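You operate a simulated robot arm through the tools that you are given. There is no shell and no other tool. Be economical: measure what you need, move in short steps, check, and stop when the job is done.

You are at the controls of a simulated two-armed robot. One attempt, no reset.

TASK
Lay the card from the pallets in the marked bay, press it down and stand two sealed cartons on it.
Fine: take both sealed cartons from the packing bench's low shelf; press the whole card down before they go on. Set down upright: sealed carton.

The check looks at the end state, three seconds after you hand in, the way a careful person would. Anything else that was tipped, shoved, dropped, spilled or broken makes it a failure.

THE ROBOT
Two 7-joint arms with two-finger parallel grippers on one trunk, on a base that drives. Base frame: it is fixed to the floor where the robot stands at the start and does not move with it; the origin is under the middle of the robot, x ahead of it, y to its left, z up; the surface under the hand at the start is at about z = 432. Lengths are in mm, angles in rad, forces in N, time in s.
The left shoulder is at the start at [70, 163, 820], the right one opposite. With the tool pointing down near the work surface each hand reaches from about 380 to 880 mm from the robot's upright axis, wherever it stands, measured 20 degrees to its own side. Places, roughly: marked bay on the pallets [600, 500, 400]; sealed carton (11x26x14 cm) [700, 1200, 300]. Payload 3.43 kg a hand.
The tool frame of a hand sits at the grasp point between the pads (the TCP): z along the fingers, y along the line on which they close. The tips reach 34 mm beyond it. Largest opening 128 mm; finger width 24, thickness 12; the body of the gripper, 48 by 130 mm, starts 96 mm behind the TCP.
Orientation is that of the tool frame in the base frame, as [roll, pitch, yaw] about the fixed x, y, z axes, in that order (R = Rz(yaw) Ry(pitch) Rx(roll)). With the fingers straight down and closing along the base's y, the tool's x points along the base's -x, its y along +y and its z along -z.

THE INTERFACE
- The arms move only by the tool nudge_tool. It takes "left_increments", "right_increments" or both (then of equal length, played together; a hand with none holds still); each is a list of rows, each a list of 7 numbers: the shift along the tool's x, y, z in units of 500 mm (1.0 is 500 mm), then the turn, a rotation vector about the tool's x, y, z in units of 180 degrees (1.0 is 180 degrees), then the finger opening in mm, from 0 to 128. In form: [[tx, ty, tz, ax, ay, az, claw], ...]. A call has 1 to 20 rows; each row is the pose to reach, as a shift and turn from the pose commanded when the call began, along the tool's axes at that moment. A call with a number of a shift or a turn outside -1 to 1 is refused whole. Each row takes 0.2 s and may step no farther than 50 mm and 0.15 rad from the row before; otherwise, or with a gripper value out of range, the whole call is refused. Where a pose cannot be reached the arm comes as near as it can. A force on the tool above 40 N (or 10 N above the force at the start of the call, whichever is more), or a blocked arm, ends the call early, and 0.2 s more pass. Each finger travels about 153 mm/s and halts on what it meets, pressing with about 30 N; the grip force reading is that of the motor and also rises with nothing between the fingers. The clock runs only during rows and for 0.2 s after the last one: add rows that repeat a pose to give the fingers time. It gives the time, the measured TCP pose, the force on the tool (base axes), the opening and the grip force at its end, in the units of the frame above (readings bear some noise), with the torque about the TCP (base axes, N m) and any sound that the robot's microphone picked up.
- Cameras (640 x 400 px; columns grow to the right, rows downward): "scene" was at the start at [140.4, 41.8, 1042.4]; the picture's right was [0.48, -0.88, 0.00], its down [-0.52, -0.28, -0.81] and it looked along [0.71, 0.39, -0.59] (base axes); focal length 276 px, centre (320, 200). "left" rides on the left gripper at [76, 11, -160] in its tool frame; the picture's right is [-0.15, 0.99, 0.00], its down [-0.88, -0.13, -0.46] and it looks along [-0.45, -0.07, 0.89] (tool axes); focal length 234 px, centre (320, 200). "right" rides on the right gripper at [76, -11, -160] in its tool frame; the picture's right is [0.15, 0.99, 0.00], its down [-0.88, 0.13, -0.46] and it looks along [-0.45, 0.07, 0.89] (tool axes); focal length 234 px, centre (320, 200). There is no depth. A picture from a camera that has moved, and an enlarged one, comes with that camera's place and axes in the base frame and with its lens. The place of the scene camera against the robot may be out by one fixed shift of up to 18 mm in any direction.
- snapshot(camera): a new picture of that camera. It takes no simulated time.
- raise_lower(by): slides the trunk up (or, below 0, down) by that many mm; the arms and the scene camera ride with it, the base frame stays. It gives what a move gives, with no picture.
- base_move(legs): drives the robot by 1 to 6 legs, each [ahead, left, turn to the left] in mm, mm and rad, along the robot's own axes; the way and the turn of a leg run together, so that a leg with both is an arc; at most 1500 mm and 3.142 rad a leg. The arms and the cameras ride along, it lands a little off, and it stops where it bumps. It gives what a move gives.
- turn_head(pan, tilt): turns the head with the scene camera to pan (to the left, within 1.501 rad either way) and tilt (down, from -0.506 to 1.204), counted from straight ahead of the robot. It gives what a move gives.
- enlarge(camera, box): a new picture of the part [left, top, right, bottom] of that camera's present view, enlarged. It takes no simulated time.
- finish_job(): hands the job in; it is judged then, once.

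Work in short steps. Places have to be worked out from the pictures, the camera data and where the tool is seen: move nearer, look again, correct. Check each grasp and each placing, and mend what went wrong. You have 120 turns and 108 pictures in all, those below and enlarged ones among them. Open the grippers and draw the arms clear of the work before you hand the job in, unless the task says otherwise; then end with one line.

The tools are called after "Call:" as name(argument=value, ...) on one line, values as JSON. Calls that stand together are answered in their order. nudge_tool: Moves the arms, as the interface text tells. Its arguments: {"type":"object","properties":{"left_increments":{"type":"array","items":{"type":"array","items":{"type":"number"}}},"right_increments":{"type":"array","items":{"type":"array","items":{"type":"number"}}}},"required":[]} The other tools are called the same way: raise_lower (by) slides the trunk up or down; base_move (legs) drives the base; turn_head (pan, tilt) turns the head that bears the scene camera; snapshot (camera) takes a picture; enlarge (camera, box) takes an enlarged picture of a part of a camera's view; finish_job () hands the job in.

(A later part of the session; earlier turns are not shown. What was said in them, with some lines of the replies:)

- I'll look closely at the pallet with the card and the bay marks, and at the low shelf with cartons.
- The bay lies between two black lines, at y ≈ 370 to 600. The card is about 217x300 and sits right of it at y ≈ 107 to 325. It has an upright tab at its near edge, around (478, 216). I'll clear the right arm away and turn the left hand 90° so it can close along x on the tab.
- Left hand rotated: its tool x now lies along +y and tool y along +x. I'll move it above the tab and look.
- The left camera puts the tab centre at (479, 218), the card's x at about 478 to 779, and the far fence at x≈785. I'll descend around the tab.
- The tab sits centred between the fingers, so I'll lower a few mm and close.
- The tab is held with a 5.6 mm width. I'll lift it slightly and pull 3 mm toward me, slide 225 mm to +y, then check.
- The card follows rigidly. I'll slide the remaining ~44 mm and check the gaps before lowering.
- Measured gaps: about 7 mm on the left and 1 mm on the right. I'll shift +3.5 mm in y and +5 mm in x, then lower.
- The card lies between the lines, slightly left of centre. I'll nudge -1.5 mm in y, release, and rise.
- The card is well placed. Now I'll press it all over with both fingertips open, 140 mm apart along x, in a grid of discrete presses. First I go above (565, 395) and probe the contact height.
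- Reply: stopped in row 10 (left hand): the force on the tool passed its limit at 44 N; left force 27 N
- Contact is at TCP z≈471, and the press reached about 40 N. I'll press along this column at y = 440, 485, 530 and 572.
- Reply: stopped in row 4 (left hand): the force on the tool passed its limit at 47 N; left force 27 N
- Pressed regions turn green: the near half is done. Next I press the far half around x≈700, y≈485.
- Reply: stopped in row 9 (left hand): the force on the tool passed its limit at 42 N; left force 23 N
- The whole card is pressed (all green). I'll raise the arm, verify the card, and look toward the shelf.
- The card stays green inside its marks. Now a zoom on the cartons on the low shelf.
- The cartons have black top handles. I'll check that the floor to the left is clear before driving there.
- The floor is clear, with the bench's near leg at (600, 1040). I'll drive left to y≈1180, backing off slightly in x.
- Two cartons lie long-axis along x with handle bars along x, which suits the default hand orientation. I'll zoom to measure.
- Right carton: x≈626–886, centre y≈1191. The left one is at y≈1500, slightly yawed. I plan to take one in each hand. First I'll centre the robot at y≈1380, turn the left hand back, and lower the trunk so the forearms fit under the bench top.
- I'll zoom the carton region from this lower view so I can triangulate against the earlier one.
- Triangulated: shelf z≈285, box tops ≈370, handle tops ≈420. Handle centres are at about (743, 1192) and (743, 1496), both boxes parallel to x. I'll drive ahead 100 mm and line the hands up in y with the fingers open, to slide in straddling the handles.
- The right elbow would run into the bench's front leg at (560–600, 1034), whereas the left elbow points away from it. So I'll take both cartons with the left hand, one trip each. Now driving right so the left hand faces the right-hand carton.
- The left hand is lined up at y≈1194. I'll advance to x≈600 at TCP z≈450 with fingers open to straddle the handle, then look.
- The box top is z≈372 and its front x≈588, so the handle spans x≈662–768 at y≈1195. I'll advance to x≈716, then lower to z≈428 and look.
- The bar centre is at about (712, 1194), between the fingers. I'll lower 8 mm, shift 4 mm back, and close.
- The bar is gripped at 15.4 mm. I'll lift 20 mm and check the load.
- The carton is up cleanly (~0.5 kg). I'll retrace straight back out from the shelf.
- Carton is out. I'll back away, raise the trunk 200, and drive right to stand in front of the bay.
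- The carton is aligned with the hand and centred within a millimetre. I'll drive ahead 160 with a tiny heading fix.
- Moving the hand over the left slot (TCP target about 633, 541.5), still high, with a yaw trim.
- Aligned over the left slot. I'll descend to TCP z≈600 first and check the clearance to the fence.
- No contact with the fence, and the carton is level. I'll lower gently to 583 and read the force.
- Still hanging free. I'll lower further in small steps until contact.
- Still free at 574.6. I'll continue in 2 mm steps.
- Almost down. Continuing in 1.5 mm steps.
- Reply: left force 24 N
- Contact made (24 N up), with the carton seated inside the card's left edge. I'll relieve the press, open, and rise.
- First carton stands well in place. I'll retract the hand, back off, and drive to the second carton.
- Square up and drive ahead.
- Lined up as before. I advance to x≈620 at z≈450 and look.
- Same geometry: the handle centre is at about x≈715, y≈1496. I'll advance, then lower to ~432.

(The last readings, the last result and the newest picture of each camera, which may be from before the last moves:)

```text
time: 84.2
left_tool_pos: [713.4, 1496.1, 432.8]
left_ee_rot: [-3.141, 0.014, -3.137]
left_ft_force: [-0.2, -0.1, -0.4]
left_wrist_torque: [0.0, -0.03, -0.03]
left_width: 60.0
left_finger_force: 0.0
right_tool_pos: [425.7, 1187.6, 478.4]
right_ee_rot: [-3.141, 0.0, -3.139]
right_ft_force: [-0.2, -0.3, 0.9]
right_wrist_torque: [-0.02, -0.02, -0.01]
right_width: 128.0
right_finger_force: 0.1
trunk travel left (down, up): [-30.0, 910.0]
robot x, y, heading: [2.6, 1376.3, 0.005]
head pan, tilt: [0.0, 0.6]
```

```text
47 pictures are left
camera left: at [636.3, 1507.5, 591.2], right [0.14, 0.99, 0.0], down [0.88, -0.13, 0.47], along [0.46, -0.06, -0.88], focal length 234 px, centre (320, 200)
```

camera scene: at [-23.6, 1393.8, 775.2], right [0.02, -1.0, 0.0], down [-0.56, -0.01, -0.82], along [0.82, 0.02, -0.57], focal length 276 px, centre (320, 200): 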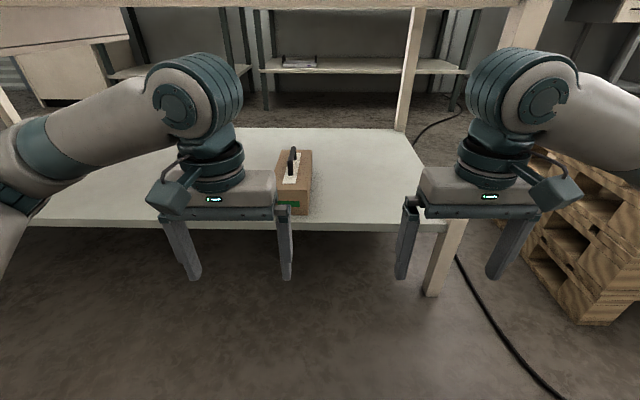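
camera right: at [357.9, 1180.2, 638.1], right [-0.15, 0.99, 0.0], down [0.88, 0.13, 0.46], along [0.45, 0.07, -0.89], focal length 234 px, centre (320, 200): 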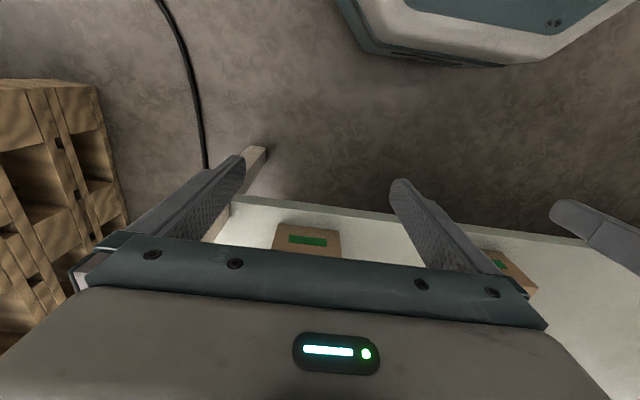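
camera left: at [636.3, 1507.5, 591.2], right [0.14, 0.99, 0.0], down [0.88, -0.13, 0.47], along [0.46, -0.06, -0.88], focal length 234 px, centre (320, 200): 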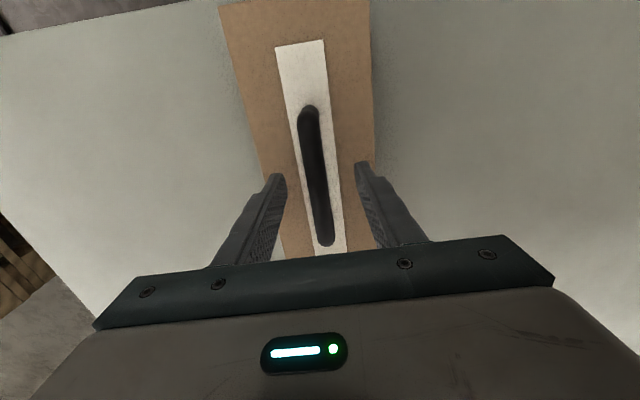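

The bar is centred between the fingers. Lower 9 mm and close, then lift 20 mm.

Call:
nudge_tool(left_increments=[[0, -0.003, 0.018, 0, 0, 0, 60], [0, -0.003, 0.018, 0, 0, 0, 40], [0, -0.003, 0.018, 0, 0, 0, 20], [0, -0.003, 0.018, 0, 0, 0, 0], [0, -0.003, 0.018, 0, 0, 0, 0], [0, -0.003, 0.018, 0, 0, 0, 0], [0, -0.003, 0.018, 0, 0, 0, 0], [0, -0.003, 0.008, 0, 0, 0, 0], [0, -0.003, -0.002, 0, 0, 0, 0], [0, -0.003, -0.012, 0, 0, 0, 0], [0, -0.003, -0.022, 0, 0, 0, 0], [0, -0.003, -0.022, 0, 0, 0, 0]])

Call:
snapshot(camera="left")

Call:
snapshot(camera="scene")

```text
time: 86.8
left_tool_pos: [711.7, 1494.7, 443.8]
left_ee_rot: [3.141, 0.01, -3.138]
left_ft_force: [-0.4, 0.5, -5.6]
left_wrist_torque: [-0.02, 0.05, 0.05]
left_width: 15.6
left_finger_force: 30.2
right_tool_pos: [425.0, 1187.0, 477.9]
right_ee_rot: [-3.141, -0.001, 3.142]
right_ft_force: [-0.1, 0.2, -0.6]
right_wrist_torque: [0.01, 0.0, -0.01]
right_width: 128.1
right_finger_force: 0.2
trunk travel left (down, up): [-30.0, 910.0]
robot x, y, heading: [2.0, 1377.1, 0.004]
head pan, tilt: [0.0, 0.6]
```

```text
46 pictures are left
camera left: at [635.5, 1505.9, 602.3], right [0.14, 0.99, 0.0], down [0.88, -0.13, 0.47], along [0.46, -0.06, -0.89], focal length 234 px, centre (320, 200)
```

left: 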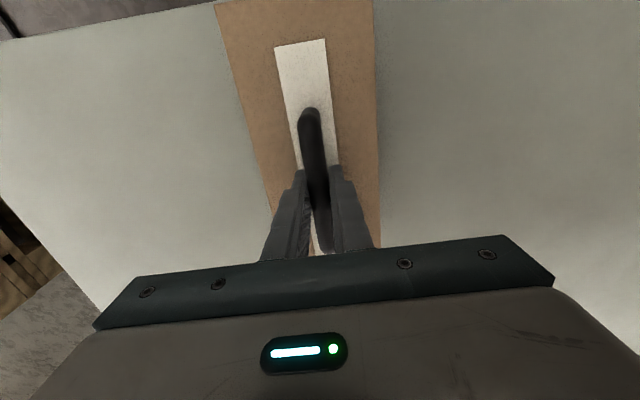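

```text
45 pictures are left
camera scene: at [157.4, 1376.1, 775.1], right [0.0, -1.0, 0.0], down [-0.57, 0.0, -0.82], along [0.82, 0.0, -0.57], focal length 276 px, centre (320, 200)
```

scene: 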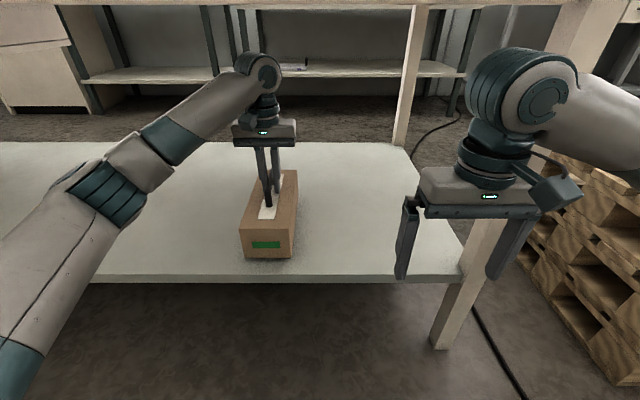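

Second carton held identically. Retract straight out, back up, raise the trunk, and drive to the bay.

Call:
nudge_tool(left_increments=[[0.06, 0, 0, 0, 0, 0, 0], [0.12, 0, 0, 0, 0, 0, 0], [0.18, 0, 0, 0, 0, 0, 0], [0.24, 0, 0, 0, 0, 0, 0], [0.3, 0, 0, 0, 0, 0, 0], [0.36, 0, 0, 0, 0, 0, 0], [0.42, 0, -0.01, 0, 0, 0, 0], [0.48, 0, -0.02, 0, 0, 0, 0], [0.54, 0, -0.04, 0, 0, 0, 0], [0.58, 0, -0.05, 0, 0, 0, 0]])

Call:
base_move(legs=[[-170, 0, 0]])

Call:
raise_lower(by=200)

Call:
base_move(legs=[[0, -1015, 0]])

Call:
turn_head(pan=0.25, tilt=0.6)

Call:
snapshot(camera="scene")

```text
time: 89.0
left_tool_pos: [420.8, 1492.6, 466.4]
left_ee_rot: [-3.141, 0.013, -3.138]
left_ft_force: [-0.3, 0.0, -4.9]
left_wrist_torque: [0.03, 0.04, -0.02]
left_width: 15.3
left_finger_force: 29.6
right_tool_pos: [425.9, 1186.9, 478.3]
right_ee_rot: [3.14, 0.0, -3.14]
right_ft_force: [-0.3, 0.9, 0.3]
right_wrist_torque: [-0.02, 0.01, 0.03]
right_width: 128.2
right_finger_force: 0.1
trunk travel left (down, up): [-30.0, 910.0]
robot x, y, heading: [0.4, 1375.1, 0.002]
head pan, tilt: [0.0, 0.6]
```

```text
time: 90.5
left_tool_pos: [249.9, 1492.2, 467.4]
left_ee_rot: [-3.141, 0.01, -3.136]
left_ft_force: [-0.3, 0.1, -5.2]
left_wrist_torque: [0.02, 0.01, 0.01]
left_width: 15.7
left_finger_force: 30.3
right_tool_pos: [254.4, 1186.8, 477.2]
right_ee_rot: [3.14, 0.0, -3.139]
right_ft_force: [0.1, 0.1, 0.2]
right_wrist_torque: [0.0, 0.02, 0.01]
right_width: 128.2
right_finger_force: 0.1
trunk travel left (down, up): [-30.0, 910.0]
robot x, y, heading: [-168.4, 1378.6, 0.002]
head pan, tilt: [0.0, 0.6]
```

```text
time: 92.6
left_tool_pos: [250.4, 1492.4, 665.0]
left_ee_rot: [3.14, 0.01, -3.136]
left_ft_force: [-0.7, 0.2, -5.0]
left_wrist_torque: [-0.02, -0.01, 0.03]
left_width: 15.7
left_finger_force: 29.9
right_tool_pos: [253.6, 1187.5, 677.5]
right_ee_rot: [3.141, 0.0, -3.14]
right_ft_force: [0.5, 0.9, -0.5]
right_wrist_torque: [-0.02, 0.01, -0.01]
right_width: 128.0
right_finger_force: 0.1
trunk travel left (down, up): [-230.0, 710.0]
robot x, y, heading: [-171.5, 1373.8, -0.0]
head pan, tilt: [0.0, 0.6]
```

```text
time: 98.0
left_tool_pos: [246.6, 451.6, 665.0]
left_ee_rot: [3.141, 0.01, 3.133]
left_ft_force: [-0.3, 0.5, -4.3]
left_wrist_torque: [-0.02, -0.03, 0.01]
left_width: 15.4
left_finger_force: 30.1
right_tool_pos: [246.7, 144.3, 679.1]
right_ee_rot: [3.14, -0.001, 3.131]
right_ft_force: [0.2, 0.9, 0.0]
right_wrist_torque: [-0.01, -0.03, -0.03]
right_width: 128.0
right_finger_force: 0.0
trunk travel left (down, up): [-230.0, 710.0]
robot x, y, heading: [-170.8, 335.4, -0.011]
head pan, tilt: [0.0, 0.6]
```

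```text
time: 98.8
left_tool_pos: [246.4, 451.9, 666.0]
left_ee_rot: [-3.141, 0.009, 3.132]
left_ft_force: [0.8, -0.5, -4.3]
left_wrist_torque: [0.04, 0.0, 0.02]
left_width: 15.4
left_finger_force: 29.9
right_tool_pos: [246.1, 145.5, 678.0]
right_ee_rot: [-3.141, 0.0, 3.13]
right_ft_force: [0.2, 0.1, 1.0]
right_wrist_torque: [0.03, -0.01, 0.01]
right_width: 127.8
right_finger_force: 0.1
trunk travel left (down, up): [-230.0, 710.0]
robot x, y, heading: [-171.4, 339.4, -0.01]
head pan, tilt: [0.25, 0.6]
```

```text
44 pictures are left
camera scene: at [-21.5, 360.5, 975.2], right [0.24, -0.97, 0.0], down [-0.55, -0.13, -0.82], along [0.8, 0.19, -0.57], focal length 276 px, centre (320, 200)
```

scene: 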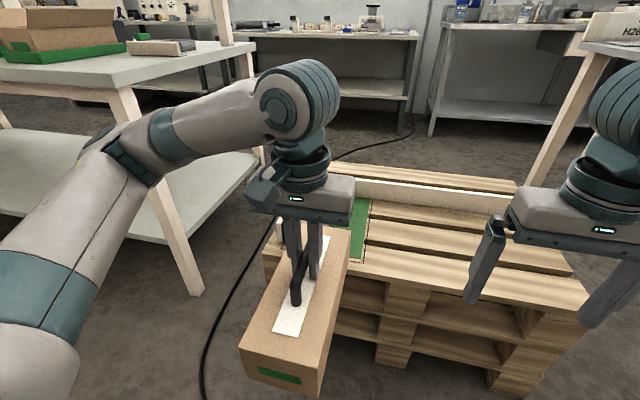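

Drive ahead with a small heading fix.

Call:
base_move(legs=[[172, 0, 0.01]])

Call:
snapshot(camera="left")

```text
time: 100.2
left_tool_pos: [420.0, 454.0, 665.4]
left_ee_rot: [3.14, 0.011, -3.14]
left_ft_force: [-0.3, -0.1, -4.7]
left_wrist_torque: [-0.01, -0.01, 0.01]
left_width: 15.6
left_finger_force: 30.3
right_tool_pos: [421.8, 147.2, 677.1]
right_ee_rot: [3.141, 0.001, 3.139]
right_ft_force: [0.2, -0.3, -0.5]
right_wrist_torque: [0.02, 0.04, -0.02]
right_width: 128.0
right_finger_force: 0.0
trunk travel left (down, up): [-230.0, 710.0]
robot x, y, heading: [6.8, 338.1, -0.002]
head pan, tilt: [0.25, 0.6]
```

```text
43 pictures are left
camera left: at [343.8, 465.2, 823.8], right [0.15, 0.99, 0.0], down [0.88, -0.13, 0.47], along [0.46, -0.07, -0.89], focal length 234 px, centre (320, 200)
```

left: 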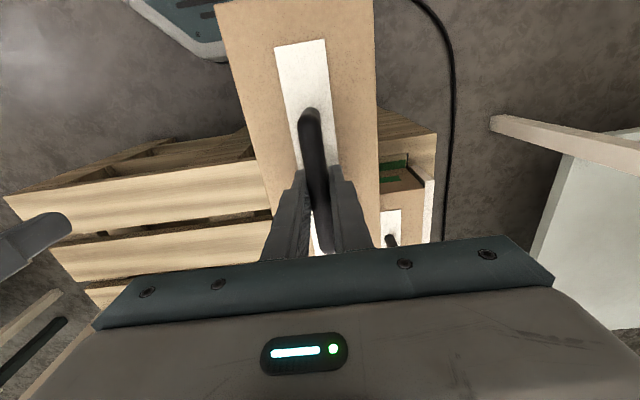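

Moving over the right slot at TCP about (633, 426), still high.

Call:
nudge_tool(left_increments=[[-0.09, -0.02, 0, 0, 0, 0, 0], [-0.18, -0.04, 0, 0, 0, 0, 0], [-0.27, -0.056, 0, 0, 0, 0, 0], [-0.36, -0.056, 0, 0, 0, 0, 0], [-0.427, -0.056, 0, 0, 0, 0, 0], [-0.427, -0.056, 0, 0, 0, 0, 0]])

Call:
snapshot(camera="left")

Call:
enlarge(camera="scene", box=[200, 140, 400, 320])

```text
time: 101.6
left_tool_pos: [633.2, 425.7, 668.2]
left_ee_rot: [3.141, 0.01, 3.142]
left_ft_force: [0.3, 0.0, -3.5]
left_wrist_torque: [0.02, -0.02, -0.04]
left_width: 15.5
left_finger_force: 29.9
right_tool_pos: [421.4, 148.3, 678.2]
right_ee_rot: [-3.14, 0.001, 3.138]
right_ft_force: [0.1, -0.2, 0.0]
right_wrist_torque: [-0.02, -0.01, 0.0]
right_width: 128.2
right_finger_force: 0.1
trunk travel left (down, up): [-230.0, 710.0]
robot x, y, heading: [1.8, 340.5, -0.007]
head pan, tilt: [0.25, 0.6]
```

```text
42 pictures are left
camera left: at [556.7, 436.6, 826.2], right [0.15, 0.99, 0.0], down [0.88, -0.13, 0.47], along [0.46, -0.07, -0.89], focal length 234 px, centre (320, 200)
```

left: 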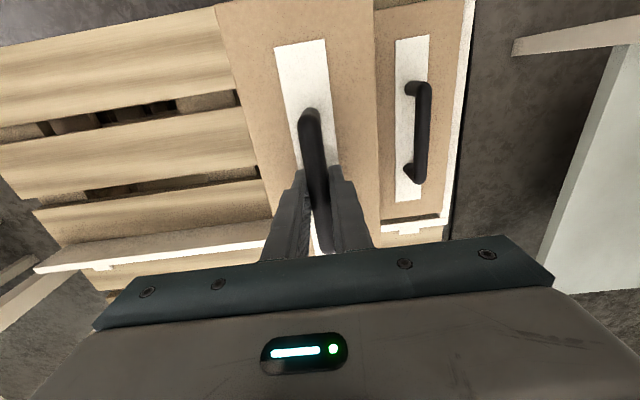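

```text
2.22 times, centred on (300, 230) of scene
camera zoom: at [152.2, 360.4, 975.1], right [0.24, -0.97, 0.0], down [-0.55, -0.14, -0.82], along [0.8, 0.2, -0.57], focal length 613 px, centre (364, 133)
```

zoom: 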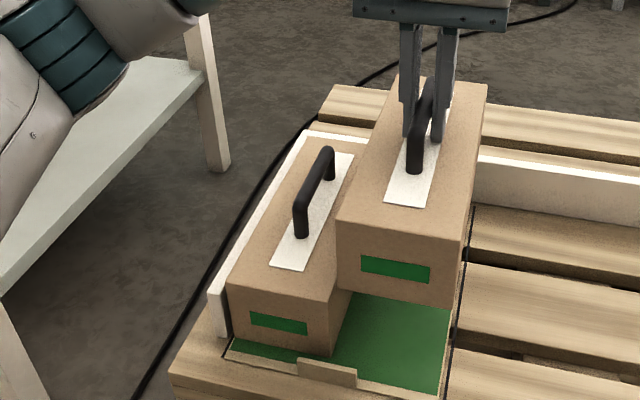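

Carton 1's handle measures y≈540, so this one wants y≈427. I'll lower to z≈610 with a 1 mm shift and check forces and the gap.

Call:
nudge_tool(left_increments=[[0, 0.003, 0, 0, 0, 0, 0], [0, 0.003, 0.03, 0, 0, 0, 0], [0, 0.003, 0.06, 0, 0, 0, 0], [0, 0.003, 0.09, 0, 0, 0, 0], [0, 0.003, 0.116, 0, 0, 0, 0], [0, 0.003, 0.116, 0, 0, 0, 0]])

Call:
enlarge(camera="scene", box=[220, 160, 380, 320])

Call:
snapshot(camera="left")

```text
time: 103.0
left_tool_pos: [634.9, 427.4, 609.6]
left_ee_rot: [3.141, 0.011, -3.14]
left_ft_force: [0.3, -0.6, -4.8]
left_wrist_torque: [0.03, 0.0, 0.0]
left_width: 15.5
left_finger_force: 30.1
right_tool_pos: [420.9, 148.0, 678.1]
right_ee_rot: [-3.141, 0.0, 3.138]
right_ft_force: [0.5, 0.0, 0.6]
right_wrist_torque: [-0.03, -0.01, 0.0]
right_width: 127.9
right_finger_force: 0.1
trunk travel left (down, up): [-230.0, 710.0]
robot x, y, heading: [3.1, 340.1, -0.005]
head pan, tilt: [0.25, 0.6]
```

```text
2.50 times, centred on (300, 240) of scene
camera zoom: at [152.2, 360.4, 975.2], right [0.24, -0.97, 0.0], down [-0.55, -0.14, -0.82], along [0.8, 0.2, -0.57], focal length 690 px, centre (370, 100)
```

zoom: 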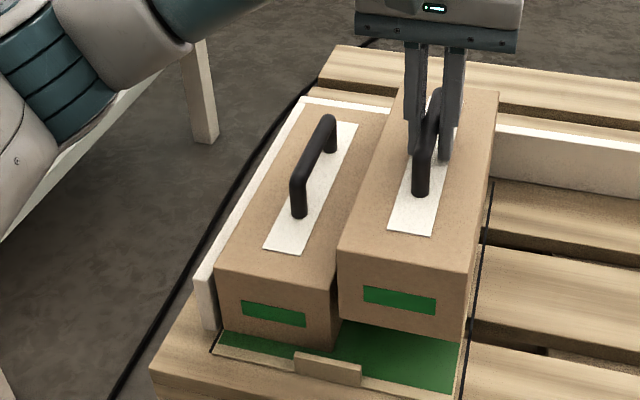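

```text
39 pictures are left
camera left: at [558.4, 439.5, 768.2], right [0.15, 0.99, 0.0], down [0.88, -0.13, 0.47], along [0.46, -0.07, -0.89], focal length 234 px, centre (320, 200)
```

left: 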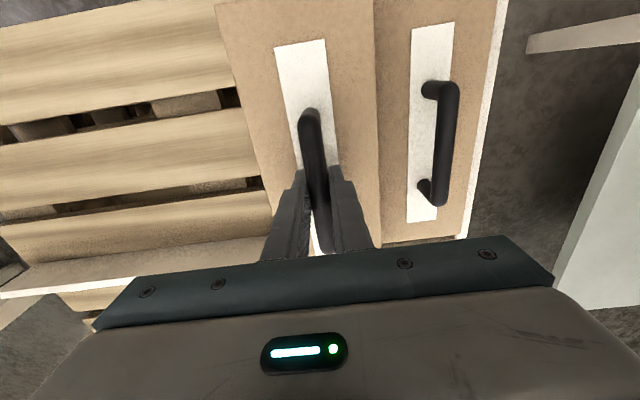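

No side contact. I'll lower to about 566.

Call:
nudge_tool(left_increments=[[0.001, 0, 0.03, 0, 0, 0, 0], [0.002, 0, 0.06, 0, 0, 0, 0], [0.002, 0, 0.076, 0, 0, 0, 0], [0.002, 0, 0.088, 0, 0, 0, 0], [0.002, 0, 0.088, 0, 0, 0, 0]])

Call:
enlarge(camera="scene", box=[220, 180, 360, 320])

```text
time: 104.2
left_tool_pos: [632.8, 428.2, 566.0]
left_ee_rot: [3.14, 0.011, 3.141]
left_ft_force: [0.1, -0.4, -5.1]
left_wrist_torque: [0.0, 0.04, -0.05]
left_width: 15.5
left_finger_force: 29.9
right_tool_pos: [423.3, 148.0, 678.1]
right_ee_rot: [3.141, 0.0, 3.139]
right_ft_force: [-0.3, 0.4, -0.2]
right_wrist_torque: [-0.02, -0.01, -0.03]
right_width: 128.0
right_finger_force: 0.2
trunk travel left (down, up): [-230.0, 710.0]
robot x, y, heading: [4.2, 338.5, -0.0]
head pan, tilt: [0.25, 0.6]
```

```text
2.86 times, centred on (290, 250) of scene
camera zoom: at [152.2, 360.4, 975.1], right [0.24, -0.97, 0.0], down [-0.55, -0.14, -0.82], along [0.8, 0.2, -0.57], focal length 788 px, centre (406, 57)
```

zoom: 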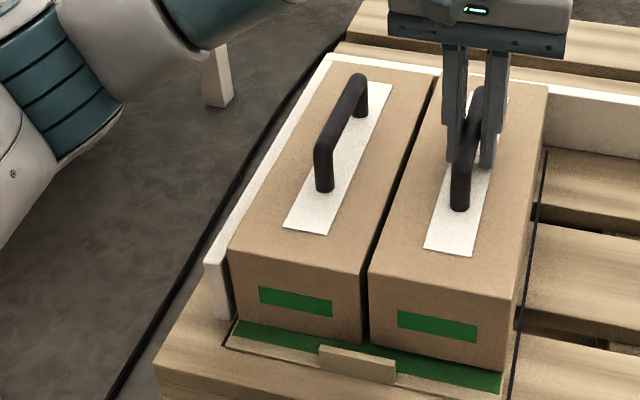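

There is a visible gap of about 5 mm between the cartons, and carton 2 is close to the card's right edge. I'll shift +2 mm toward carton 1 and settle it gently.

Call:
nudge_tool(left_increments=[[0, 0.002, 0, 0, 0, 0, 0], [0, 0.004, 0.003, 0, 0, 0, 0], [0, 0.004, 0.006, 0, 0, 0, 0], [0, 0.004, 0.009, 0, 0, 0, 0], [0, 0.004, 0.012, 0, 0, 0, 0]])

Call:
enlarge(camera="scene", box=[220, 180, 360, 320])

```text
time: 105.4
left_tool_pos: [634.5, 430.2, 561.2]
left_ee_rot: [3.14, 0.01, 3.141]
left_ft_force: [0.0, 0.2, -4.5]
left_wrist_torque: [-0.02, -0.01, 0.01]
left_width: 15.5
left_finger_force: 30.8
right_tool_pos: [421.5, 148.5, 677.9]
right_ee_rot: [3.141, 0.0, 3.138]
right_ft_force: [-0.4, 0.0, 0.2]
right_wrist_torque: [-0.01, -0.02, 0.0]
right_width: 128.2
right_finger_force: 0.1
trunk travel left (down, up): [-230.0, 710.0]
robot x, y, heading: [2.8, 339.0, -0.004]
head pan, tilt: [0.25, 0.6]
```

```text
2.86 times, centred on (290, 250) of scene
camera zoom: at [152.2, 360.4, 975.1], right [0.24, -0.97, 0.0], down [-0.55, -0.14, -0.82], along [0.8, 0.2, -0.57], focal length 788 px, centre (406, 57)
```

zoom: 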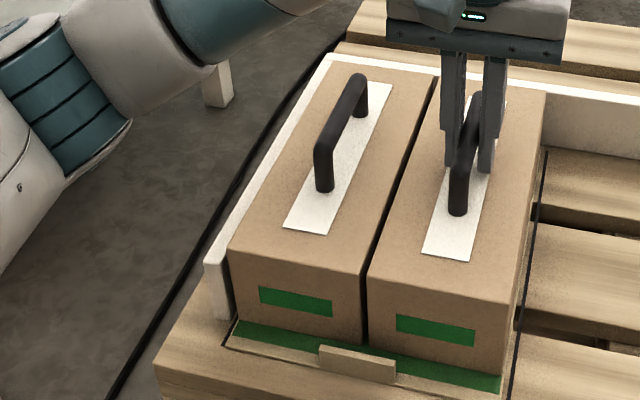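

The gap is still clear and the right edge now sits on the card. Lowering to contact.

Call:
nudge_tool(left_increments=[[0, 0, 0.003, 0, 0, 0, 0], [0, 0, 0.006, 0, 0, 0, 0], [0, 0, 0.009, 0, 0, 0, 0], [0, 0, 0.011, 0, 0, 0, 0]])

```text
time: 106.4
left_tool_pos: [633.5, 429.5, 558.7]
left_ee_rot: [-3.141, 0.018, -3.141]
left_ft_force: [2.2, 3.4, 32.6]
left_wrist_torque: [0.65, -0.52, -0.04]
left_width: 15.0
left_finger_force: 27.2
right_tool_pos: [421.3, 148.1, 678.6]
right_ee_rot: [3.141, 0.003, 3.139]
right_ft_force: [0.6, 0.8, -0.1]
right_wrist_torque: [-0.02, 0.03, 0.0]
right_width: 128.1
right_finger_force: 0.0
trunk travel left (down, up): [-230.0, 710.0]
robot x, y, heading: [7.4, 339.9, -0.005]
head pan, tilt: [0.25, 0.6]
```

Firm contact. I'll relieve, open, rise, and inspect.

Call:
nudge_tool(left_increments=[[0, 0, -0.006, 0, 0, 0, 0], [0, 0, -0.008, 0, 0, 0, 8], [0, 0, -0.008, 0, 0, 0, 22], [0, 0, -0.008, 0, 0, 0, 36], [0, 0, -0.008, 0, 0, 0, 40], [0, 0, -0.06, 0, 0, 0, 40], [0, 0, -0.15, 0, 0, 0, 40], [0, 0, -0.24, 0, 0, 0, 40]])

Call:
enlarge(camera="scene", box=[220, 160, 380, 320])

Call:
snapshot(camera="left")

```text
time: 108.2
left_tool_pos: [632.0, 428.8, 675.1]
left_ee_rot: [-3.141, 0.013, -3.14]
left_ft_force: [-0.2, -0.1, 0.3]
left_wrist_torque: [-0.02, 0.01, -0.01]
left_width: 39.8
left_finger_force: 0.0
right_tool_pos: [421.9, 147.6, 678.9]
right_ee_rot: [3.14, 0.001, 3.139]
right_ft_force: [0.0, -0.7, -0.9]
right_wrist_torque: [-0.01, 0.0, 0.01]
right_width: 128.2
right_finger_force: 0.0
trunk travel left (down, up): [-230.0, 710.0]
robot x, y, heading: [0.6, 341.6, -0.004]
head pan, tilt: [0.25, 0.6]
```

```text
2.50 times, centred on (300, 240) of scene
camera zoom: at [151.4, 360.2, 975.2], right [0.24, -0.97, 0.0], down [-0.55, -0.14, -0.83], along [0.8, 0.2, -0.56], focal length 690 px, centre (370, 100)
```

zoom: 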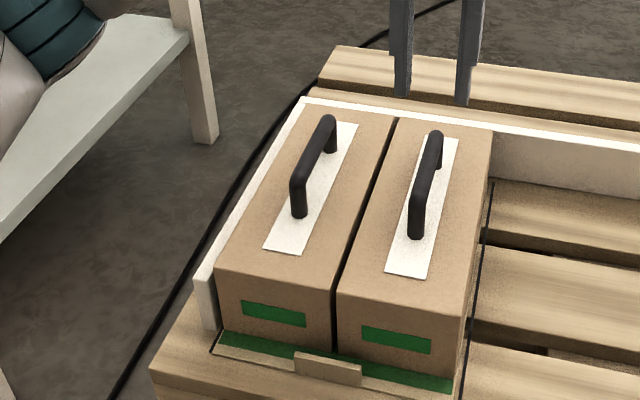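

```text
35 pictures are left
camera left: at [555.4, 440.6, 833.6], right [0.15, 0.99, 0.0], down [0.88, -0.13, 0.47], along [0.46, -0.07, -0.88], focal length 234 px, centre (320, 200)
```

left: 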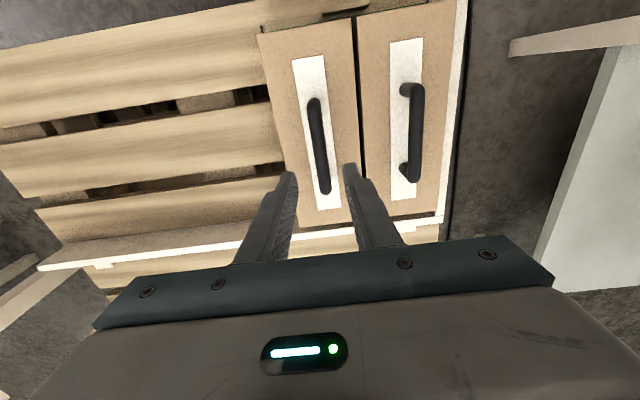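

Both cartons stand upright, side by side on the green card within the marks. I'll retract the arm and back the robot off for a final look.

Call:
nudge_tool(left_increments=[[0.06, 0, -0.04, 0, 0, 0, 40], [0.15, 0, -0.06, 0, 0, 0, 60], [0.24, 0, -0.06, 0, 0, 0, 60], [0.33, 0, -0.06, 0, 0, 0, 60], [0.42, 0.04, -0.06, 0, 0, 0, 60]])

Call:
base_move(legs=[[-150, 0, 0]])

Call:
turn_head(pan=-0.1, tilt=0.5)

Call:
snapshot(camera="scene")

```text
time: 109.4
left_tool_pos: [421.1, 448.6, 703.7]
left_ee_rot: [-3.141, 0.012, -3.141]
left_ft_force: [-0.1, -0.2, 0.1]
left_wrist_torque: [-0.02, 0.01, 0.01]
left_width: 60.0
left_finger_force: 0.1
right_tool_pos: [421.2, 149.3, 677.6]
right_ee_rot: [3.141, 0.0, 3.138]
right_ft_force: [0.4, 0.2, -0.2]
right_wrist_torque: [-0.01, -0.02, -0.01]
right_width: 128.3
right_finger_force: 0.0
trunk travel left (down, up): [-230.0, 710.0]
robot x, y, heading: [3.0, 336.1, -0.005]
head pan, tilt: [0.25, 0.6]
```

```text
time: 110.8
left_tool_pos: [271.5, 449.3, 704.0]
left_ee_rot: [-3.141, 0.013, -3.138]
left_ft_force: [-0.6, 0.7, 0.3]
left_wrist_torque: [-0.01, -0.01, 0.02]
left_width: 59.9
left_finger_force: 0.0
right_tool_pos: [272.6, 150.4, 679.0]
right_ee_rot: [-3.141, 0.003, -3.14]
right_ft_force: [-0.8, 0.0, 0.2]
right_wrist_torque: [0.0, 0.01, 0.01]
right_width: 128.0
right_finger_force: 0.0
trunk travel left (down, up): [-230.0, 710.0]
robot x, y, heading: [-147.3, 342.9, 0.002]
head pan, tilt: [0.25, 0.6]
```

```text
time: 111.6
left_tool_pos: [272.6, 450.6, 704.2]
left_ee_rot: [3.141, 0.012, -3.138]
left_ft_force: [0.3, -0.1, 0.4]
left_wrist_torque: [0.0, -0.01, 0.01]
left_width: 60.1
left_finger_force: 0.0
right_tool_pos: [272.1, 149.8, 676.8]
right_ee_rot: [3.142, 0.0, -3.139]
right_ft_force: [-0.2, -0.5, 0.4]
right_wrist_torque: [0.02, -0.01, 0.0]
right_width: 128.0
right_finger_force: 0.1
trunk travel left (down, up): [-230.0, 710.0]
robot x, y, heading: [-147.4, 339.7, -0.004]
head pan, tilt: [-0.099, 0.499]
```

```text
34 pictures are left
camera scene: at [6.9, 330.3, 984.3], right [-0.1, -1.0, 0.0], down [-0.48, 0.05, -0.88], along [0.87, -0.09, -0.48], focal length 276 px, centre (320, 200)
```

scene: 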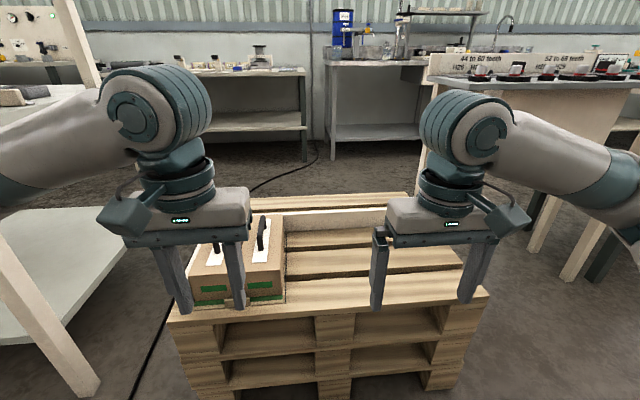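

Everything stands in place and the arms are clear, so I'm handing in.

Call:
finish_job()

```text
The job is handed in.
```

The card is in the marked bay, pressed down over its whole surface, and both sealed cartons from the low shelf stand upright on it. I saw nothing else moved, and the job is handed in.
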